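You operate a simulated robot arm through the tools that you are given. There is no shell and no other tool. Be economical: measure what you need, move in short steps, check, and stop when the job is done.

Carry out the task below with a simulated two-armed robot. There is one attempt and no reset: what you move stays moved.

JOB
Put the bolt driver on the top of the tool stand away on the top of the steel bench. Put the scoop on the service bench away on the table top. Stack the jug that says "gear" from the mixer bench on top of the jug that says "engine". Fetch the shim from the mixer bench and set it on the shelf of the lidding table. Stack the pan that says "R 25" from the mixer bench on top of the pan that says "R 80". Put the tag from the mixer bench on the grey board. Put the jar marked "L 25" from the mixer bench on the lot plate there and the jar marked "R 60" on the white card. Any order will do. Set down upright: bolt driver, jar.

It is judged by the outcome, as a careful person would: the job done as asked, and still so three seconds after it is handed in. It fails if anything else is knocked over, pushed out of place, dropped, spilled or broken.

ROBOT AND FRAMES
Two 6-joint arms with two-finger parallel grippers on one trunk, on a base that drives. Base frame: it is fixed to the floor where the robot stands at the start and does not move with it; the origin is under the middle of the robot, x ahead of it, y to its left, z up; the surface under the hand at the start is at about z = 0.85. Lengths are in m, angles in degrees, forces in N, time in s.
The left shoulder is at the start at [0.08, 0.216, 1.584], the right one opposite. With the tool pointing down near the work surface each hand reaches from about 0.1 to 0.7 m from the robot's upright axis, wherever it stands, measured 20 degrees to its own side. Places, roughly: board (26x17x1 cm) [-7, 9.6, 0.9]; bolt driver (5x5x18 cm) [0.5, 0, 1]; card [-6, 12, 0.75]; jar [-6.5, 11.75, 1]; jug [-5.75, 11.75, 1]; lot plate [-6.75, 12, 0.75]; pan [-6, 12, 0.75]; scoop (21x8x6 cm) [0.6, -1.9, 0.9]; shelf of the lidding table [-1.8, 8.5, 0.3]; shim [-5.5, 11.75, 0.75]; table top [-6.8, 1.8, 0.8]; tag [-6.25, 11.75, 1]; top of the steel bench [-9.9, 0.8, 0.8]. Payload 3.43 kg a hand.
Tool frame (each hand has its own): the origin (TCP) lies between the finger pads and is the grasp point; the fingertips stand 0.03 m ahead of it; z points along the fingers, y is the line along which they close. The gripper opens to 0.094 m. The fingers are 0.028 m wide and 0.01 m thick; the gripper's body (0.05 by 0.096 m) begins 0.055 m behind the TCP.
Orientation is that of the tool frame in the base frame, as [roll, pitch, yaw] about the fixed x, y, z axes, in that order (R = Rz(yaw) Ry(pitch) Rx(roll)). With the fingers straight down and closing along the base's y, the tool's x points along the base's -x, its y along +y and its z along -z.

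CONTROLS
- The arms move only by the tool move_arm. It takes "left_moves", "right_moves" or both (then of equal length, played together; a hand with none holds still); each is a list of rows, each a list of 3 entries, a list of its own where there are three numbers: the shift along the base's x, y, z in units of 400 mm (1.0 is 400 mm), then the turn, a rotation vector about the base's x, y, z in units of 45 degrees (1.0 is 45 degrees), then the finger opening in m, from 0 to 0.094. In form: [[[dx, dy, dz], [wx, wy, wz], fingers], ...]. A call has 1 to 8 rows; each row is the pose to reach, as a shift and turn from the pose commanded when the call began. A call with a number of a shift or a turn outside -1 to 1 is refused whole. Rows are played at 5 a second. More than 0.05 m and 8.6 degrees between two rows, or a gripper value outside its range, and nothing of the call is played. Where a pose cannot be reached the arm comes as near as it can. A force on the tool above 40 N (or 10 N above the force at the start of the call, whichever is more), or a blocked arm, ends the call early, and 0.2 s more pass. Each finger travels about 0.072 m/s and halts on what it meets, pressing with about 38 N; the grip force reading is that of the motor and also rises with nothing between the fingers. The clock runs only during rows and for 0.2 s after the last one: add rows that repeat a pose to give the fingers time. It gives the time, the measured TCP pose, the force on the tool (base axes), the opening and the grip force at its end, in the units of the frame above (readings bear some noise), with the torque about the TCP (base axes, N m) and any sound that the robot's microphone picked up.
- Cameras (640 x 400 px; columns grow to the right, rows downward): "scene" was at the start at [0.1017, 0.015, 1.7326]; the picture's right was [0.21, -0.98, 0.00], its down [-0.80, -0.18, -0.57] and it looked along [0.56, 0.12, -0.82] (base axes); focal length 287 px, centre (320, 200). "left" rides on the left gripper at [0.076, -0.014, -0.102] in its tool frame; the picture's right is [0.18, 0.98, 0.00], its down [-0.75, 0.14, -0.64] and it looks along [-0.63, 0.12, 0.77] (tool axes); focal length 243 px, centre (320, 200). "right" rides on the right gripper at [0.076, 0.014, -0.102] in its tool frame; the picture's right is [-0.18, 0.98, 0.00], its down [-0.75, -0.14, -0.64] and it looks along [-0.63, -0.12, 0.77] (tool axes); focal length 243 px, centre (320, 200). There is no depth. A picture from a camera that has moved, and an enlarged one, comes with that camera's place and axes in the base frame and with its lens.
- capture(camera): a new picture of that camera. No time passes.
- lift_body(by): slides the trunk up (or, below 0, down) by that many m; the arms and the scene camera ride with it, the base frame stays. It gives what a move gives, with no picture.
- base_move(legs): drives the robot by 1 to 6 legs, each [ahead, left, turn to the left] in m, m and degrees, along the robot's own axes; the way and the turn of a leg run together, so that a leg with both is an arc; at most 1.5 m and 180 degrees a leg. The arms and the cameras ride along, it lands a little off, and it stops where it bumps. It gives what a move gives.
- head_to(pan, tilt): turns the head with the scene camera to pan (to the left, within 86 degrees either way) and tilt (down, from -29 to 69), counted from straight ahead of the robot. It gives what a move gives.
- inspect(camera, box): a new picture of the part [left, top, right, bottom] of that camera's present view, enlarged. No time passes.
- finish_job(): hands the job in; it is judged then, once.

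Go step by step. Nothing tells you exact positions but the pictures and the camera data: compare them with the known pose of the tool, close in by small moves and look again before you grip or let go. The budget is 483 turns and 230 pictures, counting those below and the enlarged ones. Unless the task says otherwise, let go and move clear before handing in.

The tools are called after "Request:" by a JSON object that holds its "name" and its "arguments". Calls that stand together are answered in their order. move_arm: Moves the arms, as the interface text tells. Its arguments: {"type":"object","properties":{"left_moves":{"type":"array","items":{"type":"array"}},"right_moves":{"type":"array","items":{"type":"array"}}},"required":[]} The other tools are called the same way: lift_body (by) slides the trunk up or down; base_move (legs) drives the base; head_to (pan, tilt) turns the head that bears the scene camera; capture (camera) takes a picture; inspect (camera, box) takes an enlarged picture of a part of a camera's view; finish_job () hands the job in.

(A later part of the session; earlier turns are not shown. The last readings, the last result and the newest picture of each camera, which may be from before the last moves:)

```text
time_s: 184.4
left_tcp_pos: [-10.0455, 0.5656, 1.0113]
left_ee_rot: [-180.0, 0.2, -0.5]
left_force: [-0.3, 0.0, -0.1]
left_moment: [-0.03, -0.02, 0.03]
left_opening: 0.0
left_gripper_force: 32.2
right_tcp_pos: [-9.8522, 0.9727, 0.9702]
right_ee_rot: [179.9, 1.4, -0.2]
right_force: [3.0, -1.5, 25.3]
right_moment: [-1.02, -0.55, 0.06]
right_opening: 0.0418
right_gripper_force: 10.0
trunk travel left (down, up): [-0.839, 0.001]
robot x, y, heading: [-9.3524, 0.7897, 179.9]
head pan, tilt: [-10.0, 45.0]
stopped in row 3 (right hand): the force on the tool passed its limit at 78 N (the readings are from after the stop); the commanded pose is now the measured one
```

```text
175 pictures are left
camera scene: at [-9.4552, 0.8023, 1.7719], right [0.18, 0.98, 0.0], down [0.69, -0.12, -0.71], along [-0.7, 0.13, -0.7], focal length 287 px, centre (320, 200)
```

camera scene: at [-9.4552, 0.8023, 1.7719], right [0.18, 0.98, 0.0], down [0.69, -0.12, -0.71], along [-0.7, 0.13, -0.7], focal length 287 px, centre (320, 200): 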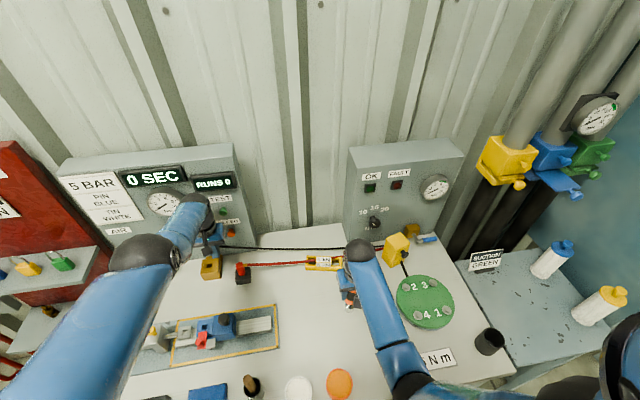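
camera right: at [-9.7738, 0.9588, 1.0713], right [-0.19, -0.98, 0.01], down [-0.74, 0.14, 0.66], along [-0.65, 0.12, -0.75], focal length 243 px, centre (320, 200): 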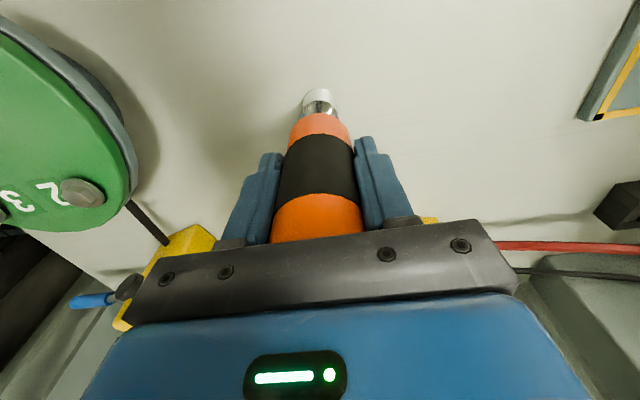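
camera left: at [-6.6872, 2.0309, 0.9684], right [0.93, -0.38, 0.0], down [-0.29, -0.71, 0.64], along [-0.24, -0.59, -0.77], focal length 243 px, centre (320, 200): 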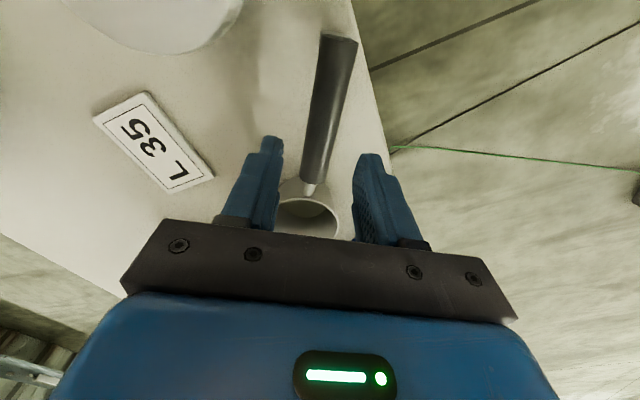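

Contact came early: this bench is at about z≈0.84. I'll relieve the pressure by a few millimetres and check.

Request:
{"name": "move_arm", "arguments": {"right_moves": [[[0, 0, 0.008], [0, 0, 0], 0.03], [[0, 0, 0.012], [0, 0, 0], 0.03], [[0, 0, 0.012], [0, 0, 0], 0.03]]}}

Request:
{"name": "inspect", "arguments": {"camera": "right", "box": [230, 60, 410, 240]}}

```text
time_s: 185.2
left_tcp_pos: [-10.0489, 0.566, 1.0076]
left_ee_rot: [180.0, 0.0, -0.5]
left_force: [-0.3, -0.4, 0.8]
left_moment: [0.0, -0.01, 0.0]
left_opening: 0.0
left_gripper_force: 32.8
right_tcp_pos: [-9.8545, 0.9725, 0.9703]
right_ee_rot: [-180.0, 1.0, -0.1]
right_force: [-0.8, -2.1, 0.6]
right_moment: [-0.21, 0.12, 0.03]
right_opening: 0.0411
right_gripper_force: 38.0
trunk travel left (down, up): [-0.839, 0.001]
robot x, y, heading: [-9.3521, 0.7881, 179.7]
head pan, tilt: [-10.0, 45.0]
```

```text
2.22 times, centred on (320, 150) of right
camera zoom: at [-9.7762, 0.9596, 1.0719], right [-0.19, -0.98, 0.0], down [-0.74, 0.14, 0.65], along [-0.64, 0.12, -0.76], focal length 539 px, centre (320, 311)
```

zoom: 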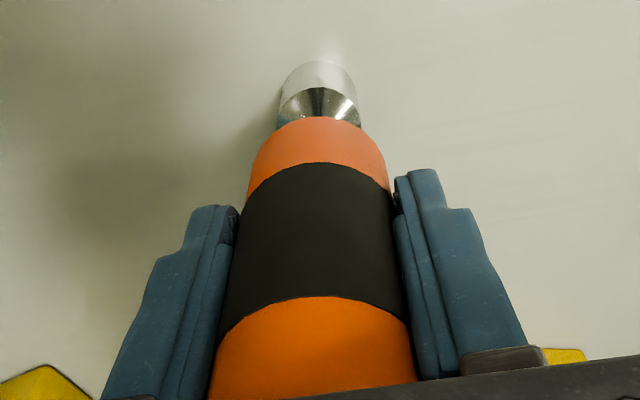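

The bench now carries the driver's weight and it looks upright. I'll open slowly.

Request:
{"name": "move_arm", "arguments": {"right_moves": [[[0, 0, 0], [0, 0, 0], 0.05], [[0, 0, 0], [0, 0, 0], 0.06], [[0, 0, 0], [0, 0, 0], 0.094], [[0, 0, 0], [0, 0, 0], 0.094], [[0, 0, 0], [0, 0, 0], 0.094]]}}

Request:
{"name": "capture", "arguments": {"camera": "right"}}

```text
time_s: 186.4
left_tcp_pos: [-10.0497, 0.5652, 1.0078]
left_ee_rot: [179.9, 0.0, -0.5]
left_force: [0.0, 0.4, 0.0]
left_moment: [0.04, -0.02, 0.01]
left_opening: 0.0001
left_gripper_force: 32.8
right_tcp_pos: [-9.8541, 0.9742, 0.9705]
right_ee_rot: [180.0, 1.1, -0.1]
right_force: [-0.1, -0.1, 0.9]
right_moment: [-0.01, 0.0, 0.02]
right_opening: 0.0938
right_gripper_force: 0.1
trunk travel left (down, up): [-0.839, 0.001]
robot x, y, heading: [-9.3496, 0.7908, 180.2]
head pan, tilt: [-10.0, 45.0]
```

```text
173 pictures are left
camera right: at [-9.7767, 0.9601, 1.0725], right [-0.19, -0.98, 0.0], down [-0.74, 0.14, 0.66], along [-0.64, 0.12, -0.76], focal length 243 px, centre (320, 200)
```

right: 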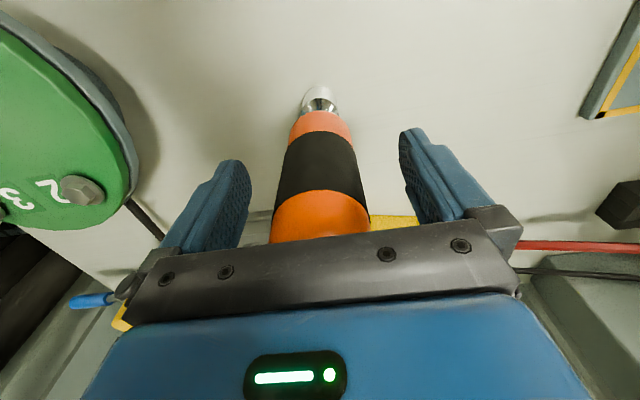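

The driver stands by itself. I'll raise the hand and withdraw toward me, then back off.

Request:
{"name": "move_arm", "arguments": {"right_moves": [[[0, 0, 0.1], [0, 0, 0], 0.094], [[0.02, 0, 0.18], [0, 0, 0], 0.094], [[0.12, 0, 0.18], [0, 0, 0], 0.094], [[0.24, 0, 0.18], [0, 0, 0], 0.094], [[0.24, 0, 0.18], [0, 0, 0], 0.094]]}}

Request:
{"name": "capture", "arguments": {"camera": "right"}}

```text
time_s: 187.6
left_tcp_pos: [-10.0497, 0.5663, 1.0062]
left_ee_rot: [180.0, -0.1, -0.5]
left_force: [-0.2, -0.3, 0.0]
left_moment: [0.0, 0.07, 0.03]
left_opening: 0.0
left_gripper_force: 33.0
right_tcp_pos: [-9.7584, 0.9715, 1.0416]
right_ee_rot: [180.0, 1.0, -0.1]
right_force: [-1.2, 0.2, -0.3]
right_moment: [0.01, -0.05, 0.02]
right_opening: 0.0942
right_gripper_force: 0.0
trunk travel left (down, up): [-0.839, 0.001]
robot x, y, heading: [-9.3538, 0.7932, 179.6]
head pan, tilt: [-10.0, 45.0]
```

```text
172 pictures are left
camera right: at [-9.6804, 0.9577, 1.1438], right [-0.19, -0.98, 0.0], down [-0.74, 0.14, 0.66], along [-0.64, 0.12, -0.76], focal length 243 px, centre (320, 200)
```

right: 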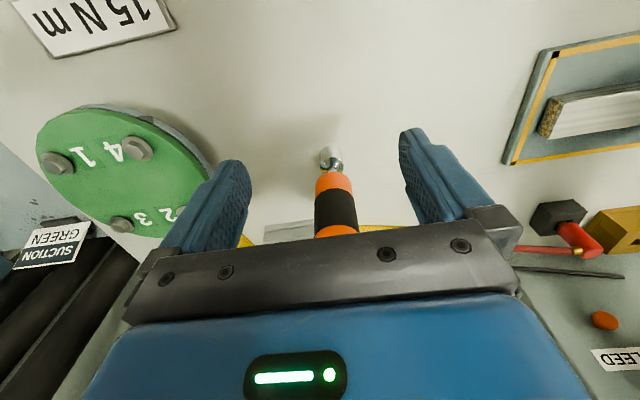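

The driver is standing on the steel bench. I'll back out and turn north toward the mixer bench.

Request:
{"name": "base_move", "arguments": {"legs": [[-0.9, 0, 0], [0, 0, -90]]}}

Request:
{"name": "head_to", "arguments": {"pan": 0, "tilt": 15}}

Request:
{"name": "capture", "arguments": {"camera": "scene"}}

```text
time_s: 196.3
left_tcp_pos: [-8.6212, 1.4944, 1.0078]
left_ee_rot: [-180.0, 0.1, -92.9]
left_force: [-0.4, -0.5, 1.0]
left_moment: [0.0, 0.0, -0.02]
left_opening: 0.0
left_gripper_force: 33.1
right_tcp_pos: [-8.227, 1.1868, 1.0416]
right_ee_rot: [180.0, 1.0, -92.6]
right_force: [0.4, 0.4, -0.7]
right_moment: [0.02, -0.01, -0.01]
right_opening: 0.094
right_gripper_force: 0.0
trunk travel left (down, up): [-0.839, 0.001]
robot x, y, heading: [-8.4253, 0.7854, 87.4]
head pan, tilt: [-10.0, 45.0]
```

```text
time_s: 197.3
left_tcp_pos: [-8.6201, 1.4949, 1.0075]
left_ee_rot: [179.9, 0.0, -92.9]
left_force: [-0.1, 0.6, 0.2]
left_moment: [0.0, 0.01, 0.03]
left_opening: 0.0003
left_gripper_force: 33.7
right_tcp_pos: [-8.2268, 1.1866, 1.0417]
right_ee_rot: [179.9, 1.0, -92.6]
right_force: [0.0, 0.0, -0.3]
right_moment: [-0.01, -0.02, -0.03]
right_opening: 0.0941
right_gripper_force: 0.0
trunk travel left (down, up): [-0.839, 0.001]
robot x, y, heading: [-8.4248, 0.7868, 87.1]
head pan, tilt: [0.0, 15.0]
```

```text
171 pictures are left
camera scene: at [-8.4185, 0.9121, 1.8181], right [1.0, -0.05, 0.0], down [-0.01, -0.26, -0.97], along [0.04, 0.96, -0.26], focal length 287 px, centre (320, 200)
```

scene: 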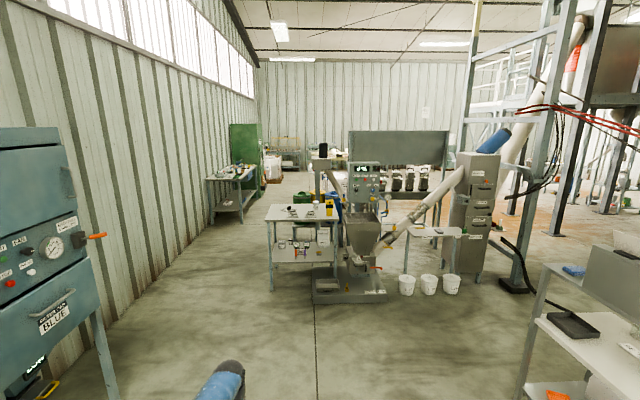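

The way north runs between the mixer table (left edge x≈-8.86, y≈3.8) and the wall machines. I'll drive to about (-9.3, 3.0) and look again.

Request:
{"name": "base_move", "arguments": {"legs": [[0, 0, 23], [1.2, 0, 0], [1.1, 0, 0], [0, 0, -20]]}}

Request:
{"name": "head_to", "arguments": {"pan": 0, "tilt": 25}}

Request:
{"name": "capture", "arguments": {"camera": "scene"}}

```text
time_s: 210.9
left_tcp_pos: [-9.4012, 3.6654, 1.0081]
left_ee_rot: [-179.9, -0.1, -91.8]
left_force: [-0.5, 0.3, -0.8]
left_moment: [0.0, -0.04, 0.0]
left_opening: 0.0001
left_gripper_force: 33.0
right_tcp_pos: [-9.0018, 3.3644, 1.0416]
right_ee_rot: [180.0, 1.1, -91.5]
right_force: [0.1, -0.6, 0.3]
right_moment: [-0.01, -0.01, -0.03]
right_opening: 0.094
right_gripper_force: 0.0
trunk travel left (down, up): [-0.839, 0.001]
robot x, y, heading: [-9.1919, 2.9641, 88.5]
head pan, tilt: [0.0, 15.0]
```

```text
time_s: 211.7
left_tcp_pos: [-9.4008, 3.665, 1.0077]
left_ee_rot: [-179.9, -0.1, -91.8]
left_force: [0.1, -0.3, 0.4]
left_moment: [-0.04, -0.02, -0.01]
left_opening: 0.0003
left_gripper_force: 33.4
right_tcp_pos: [-9.0018, 3.3643, 1.0423]
right_ee_rot: [180.0, 1.0, -91.5]
right_force: [-0.8, -0.9, 0.2]
right_moment: [0.03, 0.0, -0.01]
right_opening: 0.0937
right_gripper_force: 0.0
trunk travel left (down, up): [-0.839, 0.001]
robot x, y, heading: [-9.1896, 2.9628, 88.4]
head pan, tilt: [0.0, 25.0]
```

```text
170 pictures are left
camera scene: at [-9.1884, 3.0851, 1.8019], right [1.0, -0.03, 0.0], down [-0.01, -0.42, -0.91], along [0.02, 0.91, -0.42], focal length 287 px, centre (320, 200)
```

scene: 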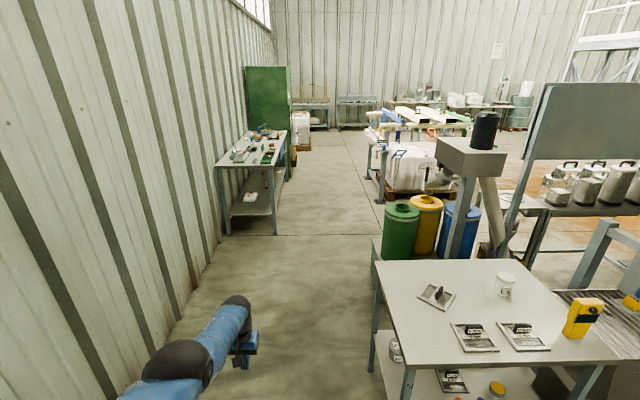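

The corridor is clear. I'll pass the table at x≈-9.4, then shift right to x≈-9.05 between the wall bench and the bins.

Request:
{"name": "base_move", "arguments": {"legs": [[0, 0.22, 1.5], [1.3, 0, 0], [0.9, 0, 0], [0.5, -0.35, 0], [1.4, 0, 0]]}}

Request:
{"name": "head_to", "arguments": {"pan": -35, "tilt": 18}}

Request:
{"name": "capture", "arguments": {"camera": "scene"}}

```text
time_s: 233.5
left_tcp_pos: [-9.2661, 7.7673, 1.0082]
left_ee_rot: [-180.0, 0.0, -90.1]
left_force: [0.6, 0.7, -0.7]
left_moment: [0.03, 0.01, 0.02]
left_opening: 0.0
left_gripper_force: 32.9
right_tcp_pos: [-8.8588, 7.4787, 1.0436]
right_ee_rot: [179.9, 1.1, -89.8]
right_force: [-0.2, 0.5, 0.0]
right_moment: [-0.02, 0.03, 0.0]
right_opening: 0.094
right_gripper_force: 0.0
trunk travel left (down, up): [-0.839, 0.001]
robot x, y, heading: [-9.0367, 7.0722, 90.2]
head pan, tilt: [0.0, 25.0]
```

```text
time_s: 234.5
left_tcp_pos: [-9.2669, 7.7681, 1.0072]
left_ee_rot: [179.9, 0.0, -90.1]
left_force: [-0.5, -1.0, 0.2]
left_moment: [0.01, -0.02, 0.03]
left_opening: 0.0003
left_gripper_force: 33.1
right_tcp_pos: [-8.8588, 7.4781, 1.0412]
right_ee_rot: [180.0, 0.9, -89.9]
right_force: [-0.2, 0.6, 0.6]
right_moment: [-0.03, 0.03, 0.01]
right_opening: 0.0943
right_gripper_force: 0.0
trunk travel left (down, up): [-0.839, 0.001]
robot x, y, heading: [-9.0367, 7.0677, 89.9]
head pan, tilt: [-35.0, 18.0]
```

```text
169 pictures are left
camera scene: at [-8.9838, 7.1792, 1.8132], right [0.82, -0.57, 0.0], down [-0.18, -0.25, -0.95], along [0.54, 0.78, -0.31], focal length 287 px, centre (320, 200)
```

scene: 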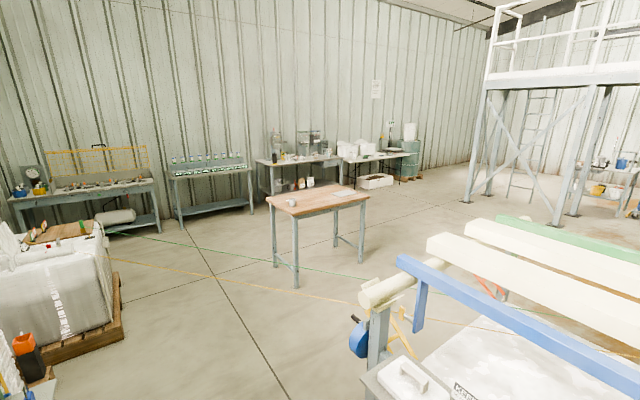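

I see the wooden table (with the grey board) and the mixer bench beyond it against the far wall. I'll zoom in.

Request:
{"name": "inspect", "arguments": {"camera": "scene", "box": [230, 110, 430, 220]}}

```text
3.20 times, centred on (330, 165) of scene
camera zoom: at [-8.9838, 7.1792, 1.8132], right [0.82, -0.57, 0.0], down [-0.18, -0.25, -0.95], along [0.54, 0.78, -0.31], focal length 919 px, centre (288, 312)
```

zoom: 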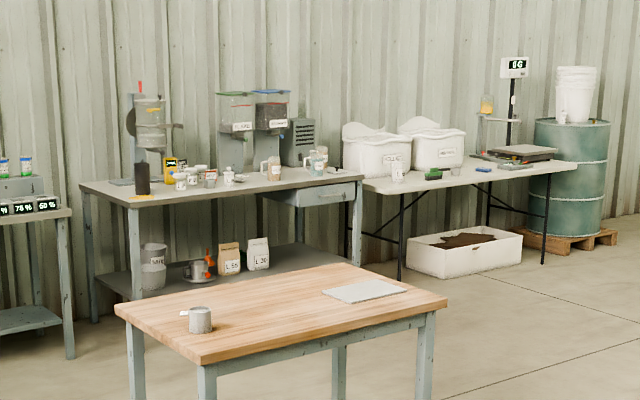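

I'll drive north at x≈-8.7 between the pallet and the rail post up to y≈10.7, then strafe right in front of the mixer bench.

Request:
{"name": "base_move", "arguments": {"legs": [[0.2, -0.34, 0], [1.5, 0, 0], [1.5, 0, 0], [0.45, 0, 0], [0, -1.0, 0], [0, -0.9, 0]]}}

Request:
{"name": "head_to", "arguments": {"pan": -10, "tilt": 30}}

Request:
{"name": "capture", "arguments": {"camera": "scene"}}

```text
time_s: 262.4
left_tcp_pos: [-7.1527, 11.5203, 1.0074]
left_ee_rot: [180.0, -0.1, -86.2]
left_force: [-0.8, 0.2, 0.1]
left_moment: [0.0, 0.0, -0.01]
left_opening: 0.0002
left_gripper_force: 32.2
right_tcp_pos: [-6.7273, 11.2585, 1.0424]
right_ee_rot: [179.9, 1.2, -85.9]
right_force: [-0.2, -0.6, -0.4]
right_moment: [0.01, 0.02, 0.0]
right_opening: 0.0943
right_gripper_force: 0.0
trunk travel left (down, up): [-0.839, 0.001]
robot x, y, heading: [-6.8774, 10.8379, 94.1]
head pan, tilt: [-35.0, 18.0]
```

```text
time_s: 263.3
left_tcp_pos: [-7.1511, 11.5191, 1.0079]
left_ee_rot: [-179.9, 0.0, -86.2]
left_force: [-0.1, 0.3, -0.5]
left_moment: [0.0, 0.03, 0.01]
left_opening: 0.0001
left_gripper_force: 33.1
right_tcp_pos: [-6.724, 11.2584, 1.0414]
right_ee_rot: [179.9, 1.0, -85.9]
right_force: [0.6, 0.4, -0.3]
right_moment: [0.0, 0.01, 0.0]
right_opening: 0.094
right_gripper_force: 0.0
trunk travel left (down, up): [-0.839, 0.001]
robot x, y, heading: [-6.8758, 10.8409, 93.9]
head pan, tilt: [-10.0, 30.0]
```

```text
167 pictures are left
camera scene: at [-6.8676, 10.9609, 1.794], right [0.99, -0.1, 0.0], down [-0.05, -0.5, -0.87], along [0.09, 0.86, -0.5], focal length 287 px, centre (320, 200)
```

scene: 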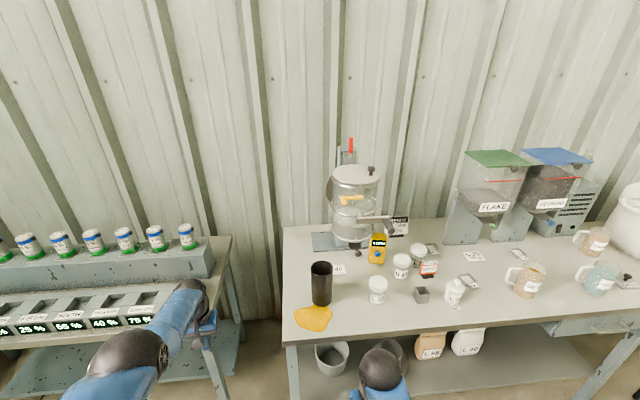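

The mixer bench is ahead. I'll straighten up, centre on it and look more closely.

Request:
{"name": "base_move", "arguments": {"legs": [[0, -0.55, -4]]}}

Request:
{"name": "head_to", "arguments": {"pan": 0, "tilt": 35}}

Request:
{"name": "inspect", "arguments": {"camera": "scene", "box": [60, 140, 320, 320]}}

Request:
{"name": "inspect", "arguments": {"camera": "scene", "box": [300, 140, 560, 320]}}

```text
time_s: 266.5
left_tcp_pos: [-6.5596, 11.5561, 1.008]
left_ee_rot: [-179.9, -0.1, -90.5]
left_force: [0.9, -0.9, 0.5]
left_moment: [0.01, 0.02, 0.0]
left_opening: 0.0
left_gripper_force: 32.5
right_tcp_pos: [-6.1558, 11.264, 1.0423]
right_ee_rot: [180.0, 1.2, -90.2]
right_force: [-0.1, 0.8, 0.9]
right_moment: [-0.01, -0.03, 0.01]
right_opening: 0.0942
right_gripper_force: 0.0
trunk travel left (down, up): [-0.839, 0.001]
robot x, y, heading: [-6.3322, 10.8616, 89.6]
head pan, tilt: [-10.0, 30.0]
```

```text
time_s: 267.2
left_tcp_pos: [-6.5584, 11.5575, 1.0077]
left_ee_rot: [-179.9, 0.0, -90.5]
left_force: [0.8, 0.7, 0.3]
left_moment: [-0.01, 0.0, 0.01]
left_opening: 0.0
left_gripper_force: 33.2
right_tcp_pos: [-6.152, 11.2643, 1.0424]
right_ee_rot: [179.9, 1.1, -90.1]
right_force: [0.0, 0.8, -0.7]
right_moment: [-0.01, 0.03, 0.02]
right_opening: 0.0939
right_gripper_force: 0.1
trunk travel left (down, up): [-0.839, 0.001]
robot x, y, heading: [-6.3328, 10.8579, 89.9]
head pan, tilt: [0.0, 35.0]
```

```text
2.22 times, centred on (190, 230) of scene
camera zoom: at [-6.3339, 10.9772, 1.7862], right [1.0, 0.0, 0.0], down [0.0, -0.57, -0.82], along [0.0, 0.82, -0.57], focal length 638 px, centre (609, 133)
```

zoom: 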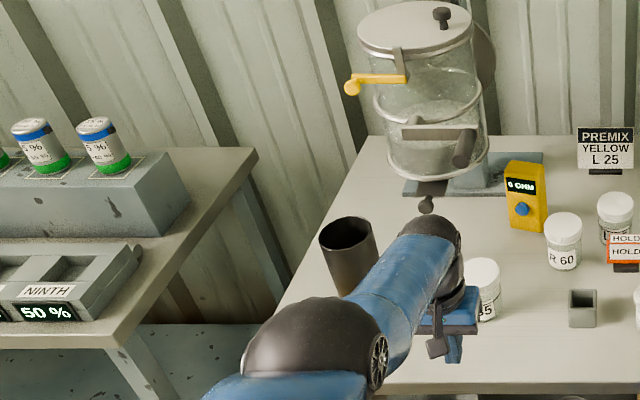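

```text
2.22 times, centred on (430, 230) of scene
camera zoom: at [-6.3339, 10.9772, 1.7862], right [1.0, 0.0, 0.0], down [0.0, -0.57, -0.82], along [0.0, 0.82, -0.57], focal length 638 px, centre (76, 133)
```

zoom: 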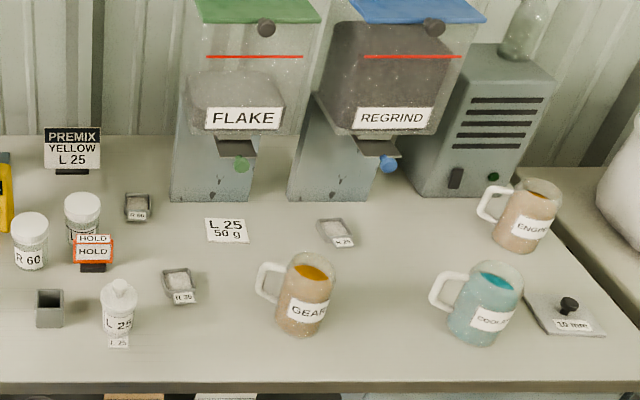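

The jugs are open and hold liquid, so they need to stay level. I'll pull the left hand back out of view and read all the labels.

Request:
{"name": "move_arm", "arguments": {"left_moves": [[[-0.05, -0.1, 0.02], [0, 0, 0], 0.0], [[-0.1, -0.2, 0.04], [0, 0, 0], 0.03], [[-0.15, -0.3, 0.06], [0, 0, 0], 0.06], [[-0.2, -0.4, 0.08], [0, 0, 0], 0.094], [[-0.22, -0.5, 0.08], [0, 0, 0], 0.094], [[-0.22, -0.6, 0.08], [0, 0, 0], 0.094], [[-0.22, -0.6, 0.08], [0, 0, 0], 0.094]]}}

Request:
{"name": "inspect", "arguments": {"camera": "scene", "box": [200, 160, 360, 300]}}

Request:
{"name": "inspect", "arguments": {"camera": "scene", "box": [300, 200, 410, 300]}}

Request:
{"name": "inspect", "arguments": {"camera": "scene", "box": [390, 200, 570, 320]}}

```text
time_s: 268.8
left_tcp_pos: [-6.6747, 11.5092, 0.9505]
left_ee_rot: [-179.9, -0.1, -90.5]
left_force: [-0.3, -0.4, -0.6]
left_moment: [-0.01, 0.0, 0.0]
left_opening: 0.0939
left_gripper_force: 0.0
left hand out of reach, approached as far as the arm can: row 1, 2, 3, 4, 5, 6, 7
right_tcp_pos: [-6.153, 11.2651, 1.0416]
right_ee_rot: [180.0, 1.0, -90.2]
right_force: [0.0, 0.3, 0.1]
right_moment: [-0.01, 0.0, -0.02]
right_opening: 0.0939
right_gripper_force: 0.0
trunk travel left (down, up): [-0.839, 0.001]
robot x, y, heading: [-6.335, 10.8581, 89.5]
head pan, tilt: [0.0, 35.0]
```

```text
2.86 times, centred on (280, 230) of scene
camera zoom: at [-6.3324, 10.9771, 1.7862], right [1.0, 0.0, 0.0], down [0.0, -0.57, -0.82], along [0.0, 0.82, -0.57], focal length 820 px, centre (434, 114)
```

zoom: 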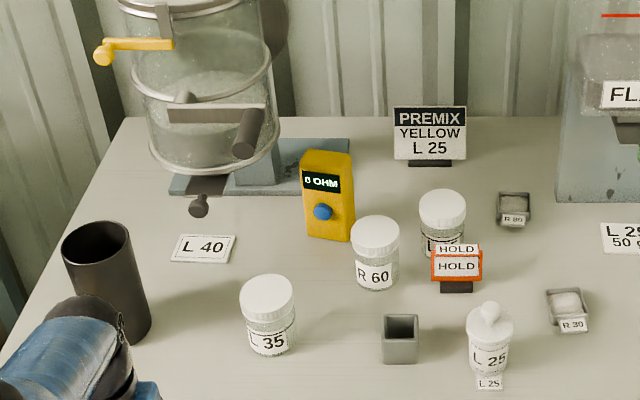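

```text
4.00 times, centred on (355, 250) of scene
camera zoom: at [-6.3324, 10.9771, 1.7862], right [1.0, 0.0, 0.0], down [0.0, -0.57, -0.82], along [0.0, 0.82, -0.57], focal length 1148 px, centre (180, 0)
```

zoom: 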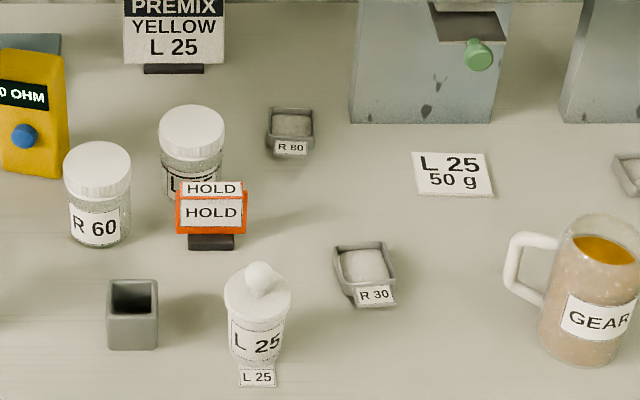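

```text
3.33 times, centred on (480, 260) of scene
camera zoom: at [-6.3324, 10.9771, 1.7862], right [1.0, 0.0, 0.0], down [0.0, -0.57, -0.82], along [0.0, 0.82, -0.57], focal length 957 px, centre (-213, 0)
```

zoom: 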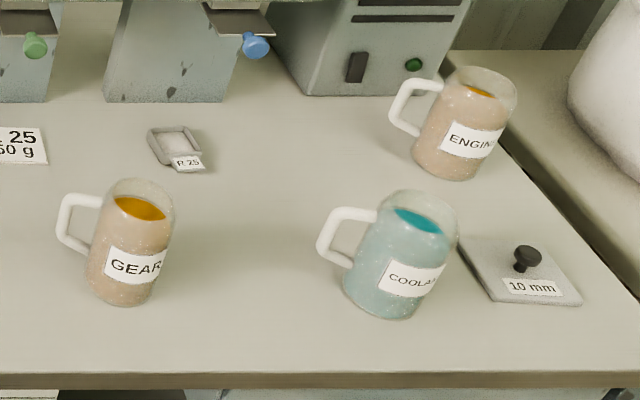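

Labels so far: GEAR, COOLANT and ENGINE jugs, pans R 80?, R 30 and R 25, jars R 60, L 35 and one hidden behind HOLD, plus a knob-lidded L 25 pot. I'll retract the left hand further, then move closer to read the rest.

Request:
{"name": "move_arm", "arguments": {"left_moves": [[[0, -0.1, 0.0], [0, 0, 0], 0.094], [[0, -0.2, 0.0], [0, 0, 0], 0.094], [[0, -0.3, 0.0], [0, 0, 0], 0.094], [[0, -0.4, 0.0], [0, 0, 0], 0.094], [[0, -0.5, 0.0], [0, 0, 0], 0.094], [[0, -0.6, 0.0], [0, 0, 0], 0.094], [[0, -0.6, 0.0], [0, 0, 0], 0.094]]}}

Request:
{"name": "base_move", "arguments": {"legs": [[0.3, 0, 0]]}}

Request:
{"name": "head_to", "arguments": {"pan": 0, "tilt": 40}}

Request:
{"name": "capture", "arguments": {"camera": "scene"}}

```text
time_s: 270.4
left_tcp_pos: [-6.733, 11.3937, 0.8276]
left_ee_rot: [-180.0, -0.2, -90.5]
left_force: [0.5, -0.5, 0.0]
left_moment: [-0.01, -0.01, -0.03]
left_opening: 0.0938
left_gripper_force: 0.0
left hand out of reach, approached as far as the arm can: row 1, 2, 3, 4, 5, 6, 7
right_tcp_pos: [-6.1524, 11.2644, 1.0418]
right_ee_rot: [179.9, 1.0, -90.4]
right_force: [0.2, 0.7, -0.5]
right_moment: [0.02, 0.01, 0.0]
right_opening: 0.0938
right_gripper_force: 0.1
trunk travel left (down, up): [-0.839, 0.001]
robot x, y, heading: [-6.3327, 10.8578, 89.6]
head pan, tilt: [0.0, 35.0]
```

```text
time_s: 272.0
left_tcp_pos: [-6.7335, 11.5805, 0.8266]
left_ee_rot: [-179.6, -1.4, -90.1]
left_force: [-3.2, -18.7, 13.1]
left_moment: [0.71, 0.17, 0.4]
left_opening: 0.0941
left_gripper_force: 0.1
right_tcp_pos: [-6.1534, 11.4597, 1.042]
right_ee_rot: [-180.0, 1.2, -90.2]
right_force: [-0.4, 0.5, 0.0]
right_moment: [-0.04, 0.0, -0.01]
right_opening: 0.0943
right_gripper_force: 0.1
trunk travel left (down, up): [-0.839, 0.001]
robot x, y, heading: [-6.3357, 11.0562, 90.0]
head pan, tilt: [0.0, 35.0]
stopped in leg 1: the force on the tool passed its limit at 125 N (the readings are from after the stop); the commanded pose is now the measured one
```

```text
time_s: 272.6
left_tcp_pos: [-6.7322, 11.5795, 0.8264]
left_ee_rot: [-179.5, -1.4, -90.1]
left_force: [-3.5, -18.7, -6.1]
left_moment: [0.53, -0.53, 0.46]
left_opening: 0.0935
left_gripper_force: 0.0
right_tcp_pos: [-6.1528, 11.4601, 1.0425]
right_ee_rot: [-179.9, 1.1, -90.2]
right_force: [0.2, 0.7, 0.3]
right_moment: [-0.01, 0.01, 0.0]
right_opening: 0.0939
right_gripper_force: 0.1
trunk travel left (down, up): [-0.839, 0.001]
robot x, y, heading: [-6.3329, 11.051, 89.7]
head pan, tilt: [0.0, 40.0]
```

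```text
161 pictures are left
camera scene: at [-6.3327, 11.168, 1.7787], right [1.0, 0.0, 0.0], down [0.0, -0.64, -0.77], along [0.0, 0.77, -0.64], focal length 287 px, centre (320, 200)
```

scene: 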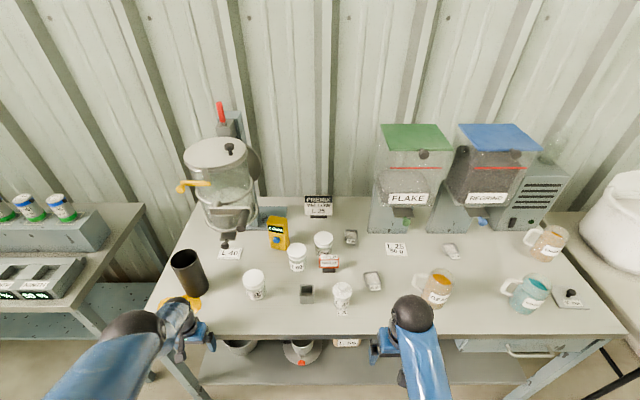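

The left hand had sagged and touched the bench edge. I'll back off right away, raise that hand properly and check the bench.

Request:
{"name": "base_move", "arguments": {"legs": [[-0.25, 0, 0]]}}

Request:
{"name": "capture", "arguments": {"camera": "scene"}}

```text
time_s: 274.4
left_tcp_pos: [-6.7321, 11.3415, 0.8258]
left_ee_rot: [-179.6, -1.3, -90.1]
left_force: [-0.5, 0.0, -0.3]
left_moment: [0.01, -0.01, 0.0]
left_opening: 0.0941
left_gripper_force: 0.0
right_tcp_pos: [-6.153, 11.2195, 1.0406]
right_ee_rot: [179.9, 0.8, -90.1]
right_force: [0.0, 0.4, -0.6]
right_moment: [-0.03, -0.02, 0.0]
right_opening: 0.0942
right_gripper_force: 0.0
trunk travel left (down, up): [-0.839, 0.001]
robot x, y, heading: [-6.3358, 10.8096, 89.9]
head pan, tilt: [0.0, 40.0]
```

```text
160 pictures are left
camera scene: at [-6.3336, 10.9314, 1.778], right [1.0, 0.0, 0.0], down [0.0, -0.65, -0.76], along [0.0, 0.76, -0.65], focal length 287 px, centre (320, 200)
```

scene: 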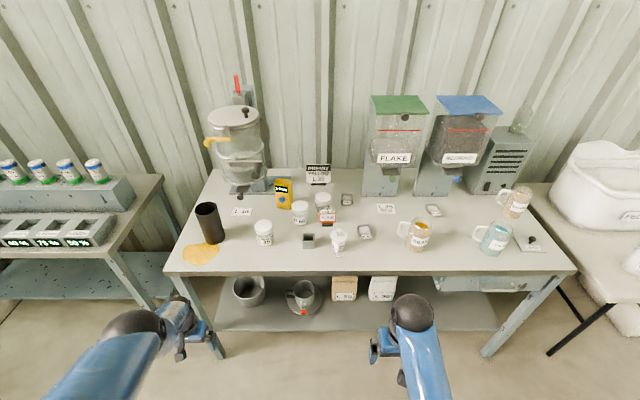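

Nothing on the bench was disturbed. I'll bring the left hand back to its normal carrying pose.

Request:
{"name": "move_arm", "arguments": {"left_moves": [[[0.04, 0.03, 0.09], [0, 0, 0], 0.094], [[0.08, 0.06, 0.18], [0, 0, 0], 0.094], [[0.12, 0.09, 0.27], [0, 0, 0], 0.094], [[0.16, 0.12, 0.36], [0, 0, 0], 0.094], [[0.2, 0.15, 0.45], [0, 0, 0], 0.094], [[0.25, 0.18, 0.54], [0, 0, 0], 0.094], [[0.25, 0.18, 0.54], [0, 0, 0], 0.094]]}}

```text
time_s: 276.0
left_tcp_pos: [-6.6474, 11.4895, 1.0042]
left_ee_rot: [-179.7, -1.2, -90.2]
left_force: [0.1, 0.1, -0.8]
left_moment: [0.03, 0.01, 0.0]
left_opening: 0.094
left_gripper_force: 0.1
left hand out of reach, approached as far as the arm can: row 1, 2, 3, 4, 5, 6, 7
right_tcp_pos: [-6.1527, 11.2153, 1.0409]
right_ee_rot: [179.9, 1.0, -90.2]
right_force: [0.6, 0.0, -0.1]
right_moment: [0.03, 0.04, -0.02]
right_opening: 0.0937
right_gripper_force: 0.1
trunk travel left (down, up): [-0.839, 0.001]
robot x, y, heading: [-6.3333, 10.8111, 89.5]
head pan, tilt: [0.0, 40.0]
```

Request:
{"name": "move_arm", "arguments": {"left_moves": [[[0.05, -0.03, 0.03], [0, 0, 0], 0.094], [[0.1, -0.06, 0.06], [0, 0, 0], 0.094], [[0.14, -0.1, 0.1], [0, 0, 0], 0.094], [[0.14, -0.15, 0.12], [0, 0, 0], 0.094], [[0.14, -0.15, 0.12], [0, 0, 0], 0.094]]}}

```text
time_s: 277.2
left_tcp_pos: [-6.6037, 11.5017, 1.0137]
left_ee_rot: [-179.8, -1.1, -90.3]
left_force: [-0.1, 0.6, 0.1]
left_moment: [0.0, 0.01, 0.04]
left_opening: 0.0941
left_gripper_force: 0.1
left hand out of reach, approached as far as the arm can: row 1, 2, 3, 4, 5
right_tcp_pos: [-6.1524, 11.2152, 1.0428]
right_ee_rot: [179.9, 1.0, -90.2]
right_force: [0.4, -0.5, 0.4]
right_moment: [0.0, 0.02, 0.0]
right_opening: 0.0936
right_gripper_force: 0.0
trunk travel left (down, up): [-0.839, 0.001]
robot x, y, heading: [-6.3332, 10.8086, 89.9]
head pan, tilt: [0.0, 40.0]
```

The left arm seems stuck in a near-straight elbow branch (about 0.86 m from the shoulder). I'll back away to free space, stretch it fully, and then fold it back to recover the normal branch.

Request:
{"name": "base_move", "arguments": {"legs": [[-0.35, 0, 0]]}}

Request:
{"name": "move_arm", "arguments": {"left_moves": [[[0, 0.08, -0.08], [0, 0, 0], 0.094], [[0, 0.16, -0.16], [0, 0, 0], 0.094], [[0, 0.24, -0.24], [0, 0, 0], 0.094], [[0, 0.3, -0.3], [0, 0, 0], 0.094]]}}

Request:
{"name": "head_to", "arguments": {"pan": 25, "tilt": 45}}

Request:
{"name": "capture", "arguments": {"camera": "scene"}}

```text
time_s: 279.5
left_tcp_pos: [-6.6051, 11.1592, 1.0125]
left_ee_rot: [-179.7, -1.2, -90.2]
left_force: [0.5, 0.4, -0.4]
left_moment: [-0.02, -0.04, 0.0]
left_opening: 0.0941
left_gripper_force: 0.0
right_tcp_pos: [-6.1561, 10.8739, 1.0402]
right_ee_rot: [179.9, 0.9, -90.2]
right_force: [-0.5, -0.1, -0.5]
right_moment: [-0.05, 0.02, -0.03]
right_opening: 0.0937
right_gripper_force: 0.1
trunk travel left (down, up): [-0.839, 0.001]
robot x, y, heading: [-6.3367, 10.4633, 90.0]
head pan, tilt: [0.0, 40.0]
```

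```text
time_s: 280.5
left_tcp_pos: [-6.5955, 11.1376, 0.9707]
left_ee_rot: [-179.6, -1.1, -90.2]
left_force: [-0.1, -0.1, -0.2]
left_moment: [-0.01, 0.0, 0.0]
left_opening: 0.0939
left_gripper_force: 0.1
left hand out of reach, approached as far as the arm can: row 1, 2, 3, 4
right_tcp_pos: [-6.1548, 10.8699, 1.0429]
right_ee_rot: [179.8, 1.1, -90.3]
right_force: [0.6, 0.0, 0.2]
right_moment: [0.04, -0.02, -0.01]
right_opening: 0.094
right_gripper_force: 0.2
trunk travel left (down, up): [-0.839, 0.001]
robot x, y, heading: [-6.3387, 10.4626, 89.8]
head pan, tilt: [0.0, 40.0]
```

```text
time_s: 281.4
left_tcp_pos: [-6.5958, 11.1377, 0.9697]
left_ee_rot: [-179.7, -1.3, -90.2]
left_force: [0.1, -0.5, -0.1]
left_moment: [-0.02, 0.01, 0.02]
left_opening: 0.0939
left_gripper_force: 0.2
right_tcp_pos: [-6.1552, 10.8707, 1.0418]
right_ee_rot: [179.9, 0.9, -90.3]
right_force: [-0.6, 0.3, 0.8]
right_moment: [0.03, 0.0, 0.0]
right_opening: 0.0938
right_gripper_force: 0.1
trunk travel left (down, up): [-0.839, 0.001]
robot x, y, heading: [-6.3385, 10.4653, 89.6]
head pan, tilt: [25.0, 45.0]
```

```text
159 pictures are left
camera scene: at [-6.3695, 10.5689, 1.7714], right [0.91, 0.42, 0.0], down [0.3, -0.64, -0.71], along [-0.3, 0.64, -0.71], focal length 287 px, centre (320, 200)
```

scene: 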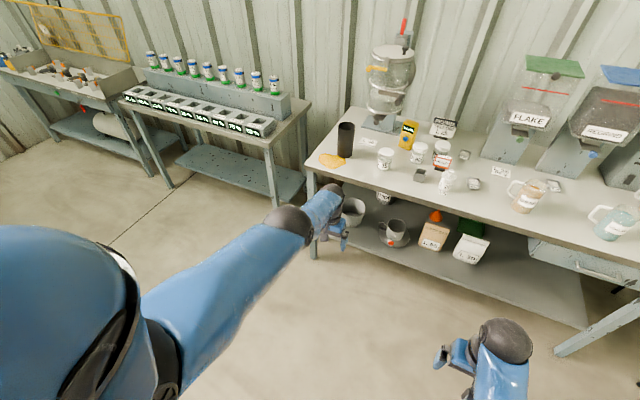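

The arm is exactly straight (singular), so plain shifts can't fold it. I'll try pitching the tool while pulling in, to break the singularity.

Request:
{"name": "move_arm", "arguments": {"left_moves": [[[0, 0.05, 0.05], [0.18, 0, 0], 0.094], [[0, 0.1, 0.1], [0.36, 0, 0], 0.094], [[0, 0.12, 0.15], [0.54, 0, 0], 0.094], [[0, 0.12, 0.2], [0.72, 0, 0], 0.094], [[0, 0.12, 0.25], [0.9, 0, 0], 0.094], [[0, 0.12, 0.25], [0.9, 0, 0], 0.094]]}}

Request:
{"name": "capture", "arguments": {"camera": "scene"}}

```text
time_s: 282.8
left_tcp_pos: [-6.6049, 11.2726, 1.0236]
left_ee_rot: [-179.9, 39.3, -90.3]
left_force: [0.2, 0.9, -0.3]
left_moment: [-0.01, 0.01, -0.01]
left_opening: 0.094
left_gripper_force: 0.0
left hand out of reach, approached as far as the arm can: row 1, 2, 3, 4, 5, 6
right_tcp_pos: [-6.1557, 10.8711, 1.041]
right_ee_rot: [179.8, 1.0, -90.2]
right_force: [0.0, 0.1, 0.0]
right_moment: [-0.02, 0.01, 0.01]
right_opening: 0.094
right_gripper_force: 0.0
trunk travel left (down, up): [-0.839, 0.001]
robot x, y, heading: [-6.3372, 10.4646, 89.7]
head pan, tilt: [25.0, 45.0]
```

```text
158 pictures are left
camera scene: at [-6.3695, 10.5687, 1.7714], right [0.91, 0.42, 0.0], down [0.3, -0.64, -0.71], along [-0.3, 0.64, -0.71], focal length 287 px, centre (320, 200)
```

scene: 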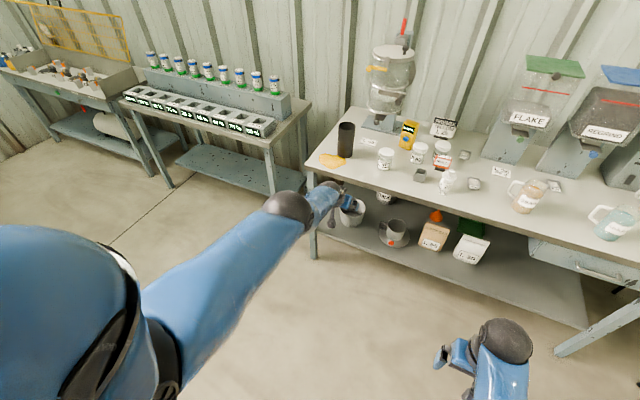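

Request:
{"name": "move_arm", "arguments": {"left_moves": [[[0, 0.1, 0.05], [0, 0, 0], 0.094], [[0, 0.12, 0.17], [0, 0, 0], 0.094], [[0, 0.1, 0.28], [0, 0, 0], 0.094], [[0, 0.02, 0.36], [0, 0, 0], 0.094], [[0, -0.08, 0.42], [0, 0, 0], 0.094], [[0, -0.18, 0.48], [0, 0, 0], 0.094], [[0, -0.28, 0.5], [0, 0, 0], 0.094], [[0, -0.38, 0.5], [0, 0, 0], 0.094]]}}

```text
time_s: 284.6
left_tcp_pos: [-6.6173, 11.3297, 1.1683]
left_ee_rot: [-179.9, 39.3, -90.3]
left_force: [-0.6, -0.6, 0.0]
left_moment: [0.03, -0.01, 0.01]
left_opening: 0.0938
left_gripper_force: 0.0
left hand out of reach, approached as far as the arm can: row 1, 2, 3, 4, 5, 6, 7, 8
right_tcp_pos: [-6.1547, 10.87, 1.0423]
right_ee_rot: [179.9, 1.0, -90.2]
right_force: [-0.1, 0.0, -0.2]
right_moment: [0.0, 0.0, -0.01]
right_opening: 0.094
right_gripper_force: 0.1
trunk travel left (down, up): [-0.839, 0.001]
robot x, y, heading: [-6.337, 10.4656, 89.8]
head pan, tilt: [25.0, 45.0]
```

Request:
{"name": "move_arm", "arguments": {"left_moves": [[[0, 0.1, -0.05], [0, 0, 0], 0.094], [[0, 0.1, -0.16], [0, 0, 0], 0.094], [[0, 0.1, -0.28], [0, 0, 0], 0.094], [[0, 0.06, -0.38], [0, 0, 0], 0.094], [[0, 0, -0.48], [0, 0, 0], 0.094], [[0, -0.08, -0.57], [0, 0, 0], 0.094], [[0, -0.18, -0.63], [0, 0, 0], 0.094], [[0, -0.3, -0.66], [0, 0, 0], 0.094]]}}

```text
time_s: 286.4
left_tcp_pos: [-6.6154, 11.1993, 0.9159]
left_ee_rot: [-179.8, 39.4, -90.2]
left_force: [-0.1, 0.9, 1.4]
left_moment: [-0.03, 0.01, -0.02]
left_opening: 0.0937
left_gripper_force: 0.0
left hand out of reach, approached as far as the arm can: row 1, 2, 3, 4, 5, 6, 7, 8
right_tcp_pos: [-6.1552, 10.8707, 1.0416]
right_ee_rot: [-180.0, 1.1, -90.2]
right_force: [1.1, 0.2, -0.2]
right_moment: [-0.02, 0.02, -0.04]
right_opening: 0.0939
right_gripper_force: 0.0
trunk travel left (down, up): [-0.839, 0.001]
robot x, y, heading: [-6.3378, 10.4641, 90.0]
head pan, tilt: [25.0, 45.0]
```

Request:
{"name": "move_arm", "arguments": {"left_moves": [[[0, -0.1, 0], [0, 0, 0], 0.094], [[0, -0.2, 0], [0, 0, 0], 0.094], [[0, -0.3, 0.02], [0, 0, 0], 0.094], [[0, -0.4, 0.05], [0, 0, 0], 0.094], [[0, -0.5, 0.1], [0, 0, 0], 0.094]]}}

Request:
{"name": "capture", "arguments": {"camera": "scene"}}

```text
time_s: 287.6
left_tcp_pos: [-6.625, 11.1011, 0.8218]
left_ee_rot: [-180.0, 39.3, -90.3]
left_force: [-0.3, 0.7, 0.3]
left_moment: [-0.13, 0.02, -0.04]
left_opening: 0.0941
left_gripper_force: 0.0
left hand out of reach, approached as far as the arm can: row 1, 2, 3, 4, 5
right_tcp_pos: [-6.1548, 10.8707, 1.0417]
right_ee_rot: [179.9, 1.1, -90.2]
right_force: [-0.6, -0.5, -0.2]
right_moment: [0.02, 0.02, 0.02]
right_opening: 0.0941
right_gripper_force: 0.1
trunk travel left (down, up): [-0.839, 0.001]
robot x, y, heading: [-6.3381, 10.4633, 89.8]
head pan, tilt: [25.0, 45.0]
```

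```text
157 pictures are left
camera scene: at [-6.3696, 10.5682, 1.7713], right [0.91, 0.42, 0.0], down [0.3, -0.64, -0.71], along [-0.3, 0.64, -0.71], focal length 287 px, centre (320, 200)
```

scene: 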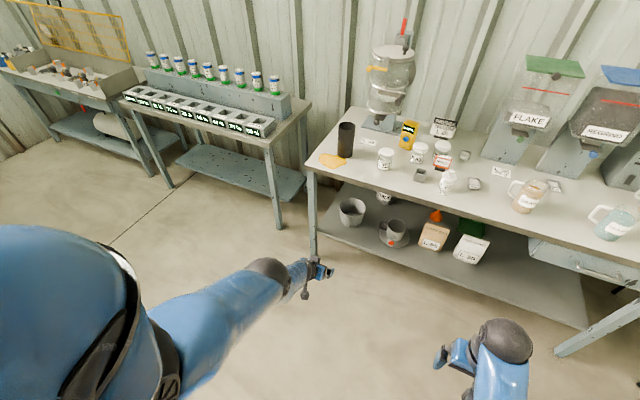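

Request:
{"name": "move_arm", "arguments": {"left_moves": [[[-0.12, 0, 0], [0, 0, 0], 0.094], [[-0.24, 0, 0], [0, 0, 0], 0.094], [[-0.36, 0, 0], [0, 0, 0], 0.094], [[-0.46, -0.06, 0], [0, 0, 0], 0.094], [[-0.56, -0.12, 0], [0, 0, 0], 0.094], [[-0.56, -0.22, 0.0], [0, 0, 0], 0.094], [[-0.56, -0.32, 0.0], [0, 0, 0], 0.094]]}}

```text
time_s: 289.2
left_tcp_pos: [-6.8539, 10.9746, 0.8165]
left_ee_rot: [-179.8, 39.4, -90.3]
left_force: [-0.3, 0.3, 0.0]
left_moment: [-0.01, 0.04, -0.02]
left_opening: 0.0942
left_gripper_force: 0.1
left hand out of reach, approached as far as the arm can: row 1, 2, 3, 4, 5, 6, 7
right_tcp_pos: [-6.154, 10.871, 1.0421]
right_ee_rot: [179.9, 1.1, -90.1]
right_force: [0.4, -0.4, 0.1]
right_moment: [0.0, 0.03, 0.0]
right_opening: 0.094
right_gripper_force: 0.1
trunk travel left (down, up): [-0.839, 0.001]
robot x, y, heading: [-6.3385, 10.464, 89.7]
head pan, tilt: [25.0, 45.0]
```

Request:
{"name": "move_arm", "arguments": {"left_moves": [[[0, 0, 0.12], [0, 0, 0], 0.094], [[0, 0, 0.24], [0, 0, 0], 0.094], [[0, 0, 0.36], [0, 0, 0], 0.094], [[0, 0, 0.46], [0, 0, 0], 0.094], [[0, 0, 0.46], [0, 0, 0], 0.094]]}}

```text
time_s: 290.4
left_tcp_pos: [-6.9151, 11.035, 0.8984]
left_ee_rot: [-179.7, 39.3, -90.3]
left_force: [-0.2, 0.3, -0.2]
left_moment: [-0.02, -0.01, 0.0]
left_opening: 0.0938
left_gripper_force: 0.0
left hand out of reach, approached as far as the arm can: row 1, 2, 3, 4, 5
right_tcp_pos: [-6.1549, 10.8713, 1.0416]
right_ee_rot: [179.9, 1.0, -90.2]
right_force: [0.0, -0.3, 0.2]
right_moment: [-0.01, -0.01, -0.01]
right_opening: 0.0942
right_gripper_force: 0.0
trunk travel left (down, up): [-0.839, 0.001]
robot x, y, heading: [-6.3391, 10.4603, 89.9]
head pan, tilt: [25.0, 45.0]
```

Request:
{"name": "move_arm", "arguments": {"left_moves": [[[0.12, 0.02, 0], [0, 0, 0], 0.094], [[0.24, 0.03, 0], [0, 0, 0], 0.094], [[0.36, 0.03, 0], [0, 0, 0], 0.094], [[0.48, 0.02, 0], [0, 0, 0], 0.094], [[0.6, 0, 0], [0, 0, 0], 0.094], [[0.72, -0.03, 0.0], [0, 0, 0], 0.094], [[0.84, -0.06, 0.0], [0, 0, 0], 0.094], [[0.95, -0.1, 0.0], [0, 0, 0], 0.094]]}}

```text
time_s: 292.2
left_tcp_pos: [-6.5562, 11.061, 0.7877]
left_ee_rot: [177.5, 39.0, -94.6]
left_force: [-0.9, -0.7, -0.2]
left_moment: [0.02, -0.09, 0.1]
left_opening: 0.0941
left_gripper_force: 0.1
left hand out of reach, approached as far as the arm can: row 1, 2, 3, 4, 5, 6, 7, 8
right_tcp_pos: [-6.1542, 10.871, 1.0411]
right_ee_rot: [179.9, 1.1, -90.2]
right_force: [0.3, 0.3, 0.4]
right_moment: [0.04, 0.02, 0.0]
right_opening: 0.0938
right_gripper_force: 0.1
trunk travel left (down, up): [-0.839, 0.001]
robot x, y, heading: [-6.336, 10.4663, 89.7]
head pan, tilt: [25.0, 45.0]
```

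Request:
{"name": "move_arm", "arguments": {"left_moves": [[[0, 0, 0], [-0.18, 0, 0], 0.094], [[0, 0, 0], [-0.36, 0, 0], 0.094], [[0, 0, 0], [-0.54, 0, 0], 0.094], [[0, 0, 0], [-0.72, 0, 0], 0.094], [[0, 0, 0], [-0.9, 0, 0], 0.094], [[0, 0, 0], [-0.9, 0, 0], 0.094]]}}

Request:
{"name": "capture", "arguments": {"camera": "scene"}}

```text
time_s: 293.6
left_tcp_pos: [-6.5455, 11.0295, 0.8232]
left_ee_rot: [-175.0, -1.1, -87.9]
left_force: [-8.0, -1.1, -1.8]
left_moment: [0.06, -0.52, -0.06]
left_opening: 0.094
left_gripper_force: 0.0
left hand out of reach, approached as far as the arm can: row 1, 2, 3, 4, 5, 6
right_tcp_pos: [-6.155, 10.8702, 1.0424]
right_ee_rot: [179.9, 1.1, -90.2]
right_force: [0.2, 0.1, -0.2]
right_moment: [0.03, 0.03, -0.03]
right_opening: 0.0941
right_gripper_force: 0.2
trunk travel left (down, up): [-0.839, 0.001]
robot x, y, heading: [-6.3355, 10.4627, 90.1]
head pan, tilt: [25.0, 45.0]
```

```text
156 pictures are left
camera scene: at [-6.3685, 10.5685, 1.7714], right [0.91, 0.42, 0.0], down [0.3, -0.64, -0.71], along [-0.3, 0.64, -0.71], focal length 287 px, centre (320, 200)
```

scene: 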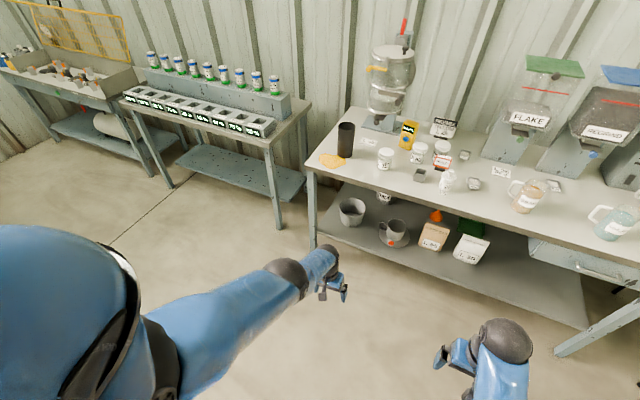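

The left arm won't unfold, so I'll do the rest with the right arm. First I'll stow the left arm hanging at the robot's side, out of the way.

Request:
{"name": "move_arm", "arguments": {"left_moves": [[[-0.11, -0.04, 0], [0, 0, 0], 0.094], [[-0.22, -0.08, 0], [0, 0, 0], 0.094], [[-0.33, -0.13, 0], [0, 0, 0], 0.07], [[-0.43, -0.19, -0.02], [0, 0, 0], 0.04], [[-0.5, -0.27, -0.07], [0, 0, 0], 0.02], [[-0.55, -0.36, -0.12], [0, 0, 0], 0.0], [[-0.6, -0.45, -0.17], [0, 0, 0], 0.0], [[-0.6, -0.54, -0.22], [0, 0, 0], 0.0]]}}

```text
time_s: 295.4
left_tcp_pos: [-6.8034, 10.8134, 0.7346]
left_ee_rot: [-179.7, -1.2, -90.1]
left_force: [0.7, -0.7, 0.0]
left_moment: [0.01, -0.01, -0.01]
left_opening: 0.0
left_gripper_force: 33.1
right_tcp_pos: [-6.1554, 10.8699, 1.0421]
right_ee_rot: [180.0, 1.2, -90.1]
right_force: [-0.2, -0.3, 0.2]
right_moment: [0.04, 0.01, -0.01]
right_opening: 0.0939
right_gripper_force: 0.1
trunk travel left (down, up): [-0.839, 0.001]
robot x, y, heading: [-6.339, 10.4653, 89.7]
head pan, tilt: [25.0, 45.0]
```

That call reported no reach limit, so the elbow may have started to bend. I'll test a small raise.

Request:
{"name": "move_arm", "arguments": {"left_moves": [[[0, 0, 0.06], [0, 0, 0], 0.0], [[0, 0, 0.12], [0, 0, 0], 0.0], [[0, 0, 0.2], [0, 0, 0], 0.0], [[0, 0, 0.28], [0, 0, 0], 0.0]]}}

```text
time_s: 296.4
left_tcp_pos: [-6.8009, 10.812, 0.8478]
left_ee_rot: [-179.7, -1.2, -90.3]
left_force: [-0.6, 1.2, 0.6]
left_moment: [-0.04, 0.01, 0.01]
left_opening: 0.0
left_gripper_force: 33.0
right_tcp_pos: [-6.1544, 10.8702, 1.0421]
right_ee_rot: [179.9, 1.1, -90.2]
right_force: [0.4, -1.0, -1.0]
right_moment: [0.0, -0.01, -0.02]
right_opening: 0.0939
right_gripper_force: 0.1
trunk travel left (down, up): [-0.839, 0.001]
robot x, y, heading: [-6.337, 10.4648, 89.7]
head pan, tilt: [25.0, 45.0]
```

Unlocked. I'll bring the left hand back to its nominal pose.

Request:
{"name": "move_arm", "arguments": {"left_moves": [[[0.06, 0.08, 0.06], [0.027, 0, 0], 0.0], [[0.12, 0.16, 0.12], [0.027, 0, 0], 0.0], [[0.18, 0.24, 0.18], [0.027, 0, 0], 0.0], [[0.24, 0.32, 0.24], [0.027, 0, 0], 0.0], [[0.3, 0.4, 0.32], [0.027, 0, 0], 0.0], [[0.33, 0.48, 0.4], [0.027, 0, 0], 0.0], [[0.33, 0.48, 0.48], [0.027, 0, 0], 0.0], [[0.33, 0.48, 0.48], [0.027, 0, 0], 0.0]]}}

Request:
{"name": "capture", "arguments": {"camera": "scene"}}

```text
refused: row 5 steps farther than a row can; nothing moved
```

```text
155 pictures are left
camera scene: at [-6.3689, 10.5683, 1.7714], right [0.91, 0.42, 0.0], down [0.3, -0.64, -0.71], along [-0.3, 0.64, -0.71], focal length 287 px, centre (320, 200)
```

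scene: 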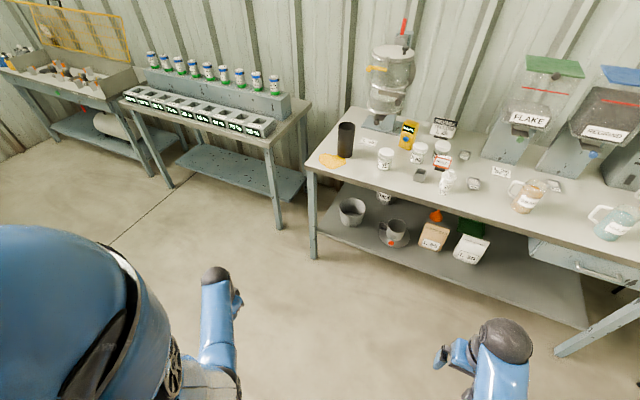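

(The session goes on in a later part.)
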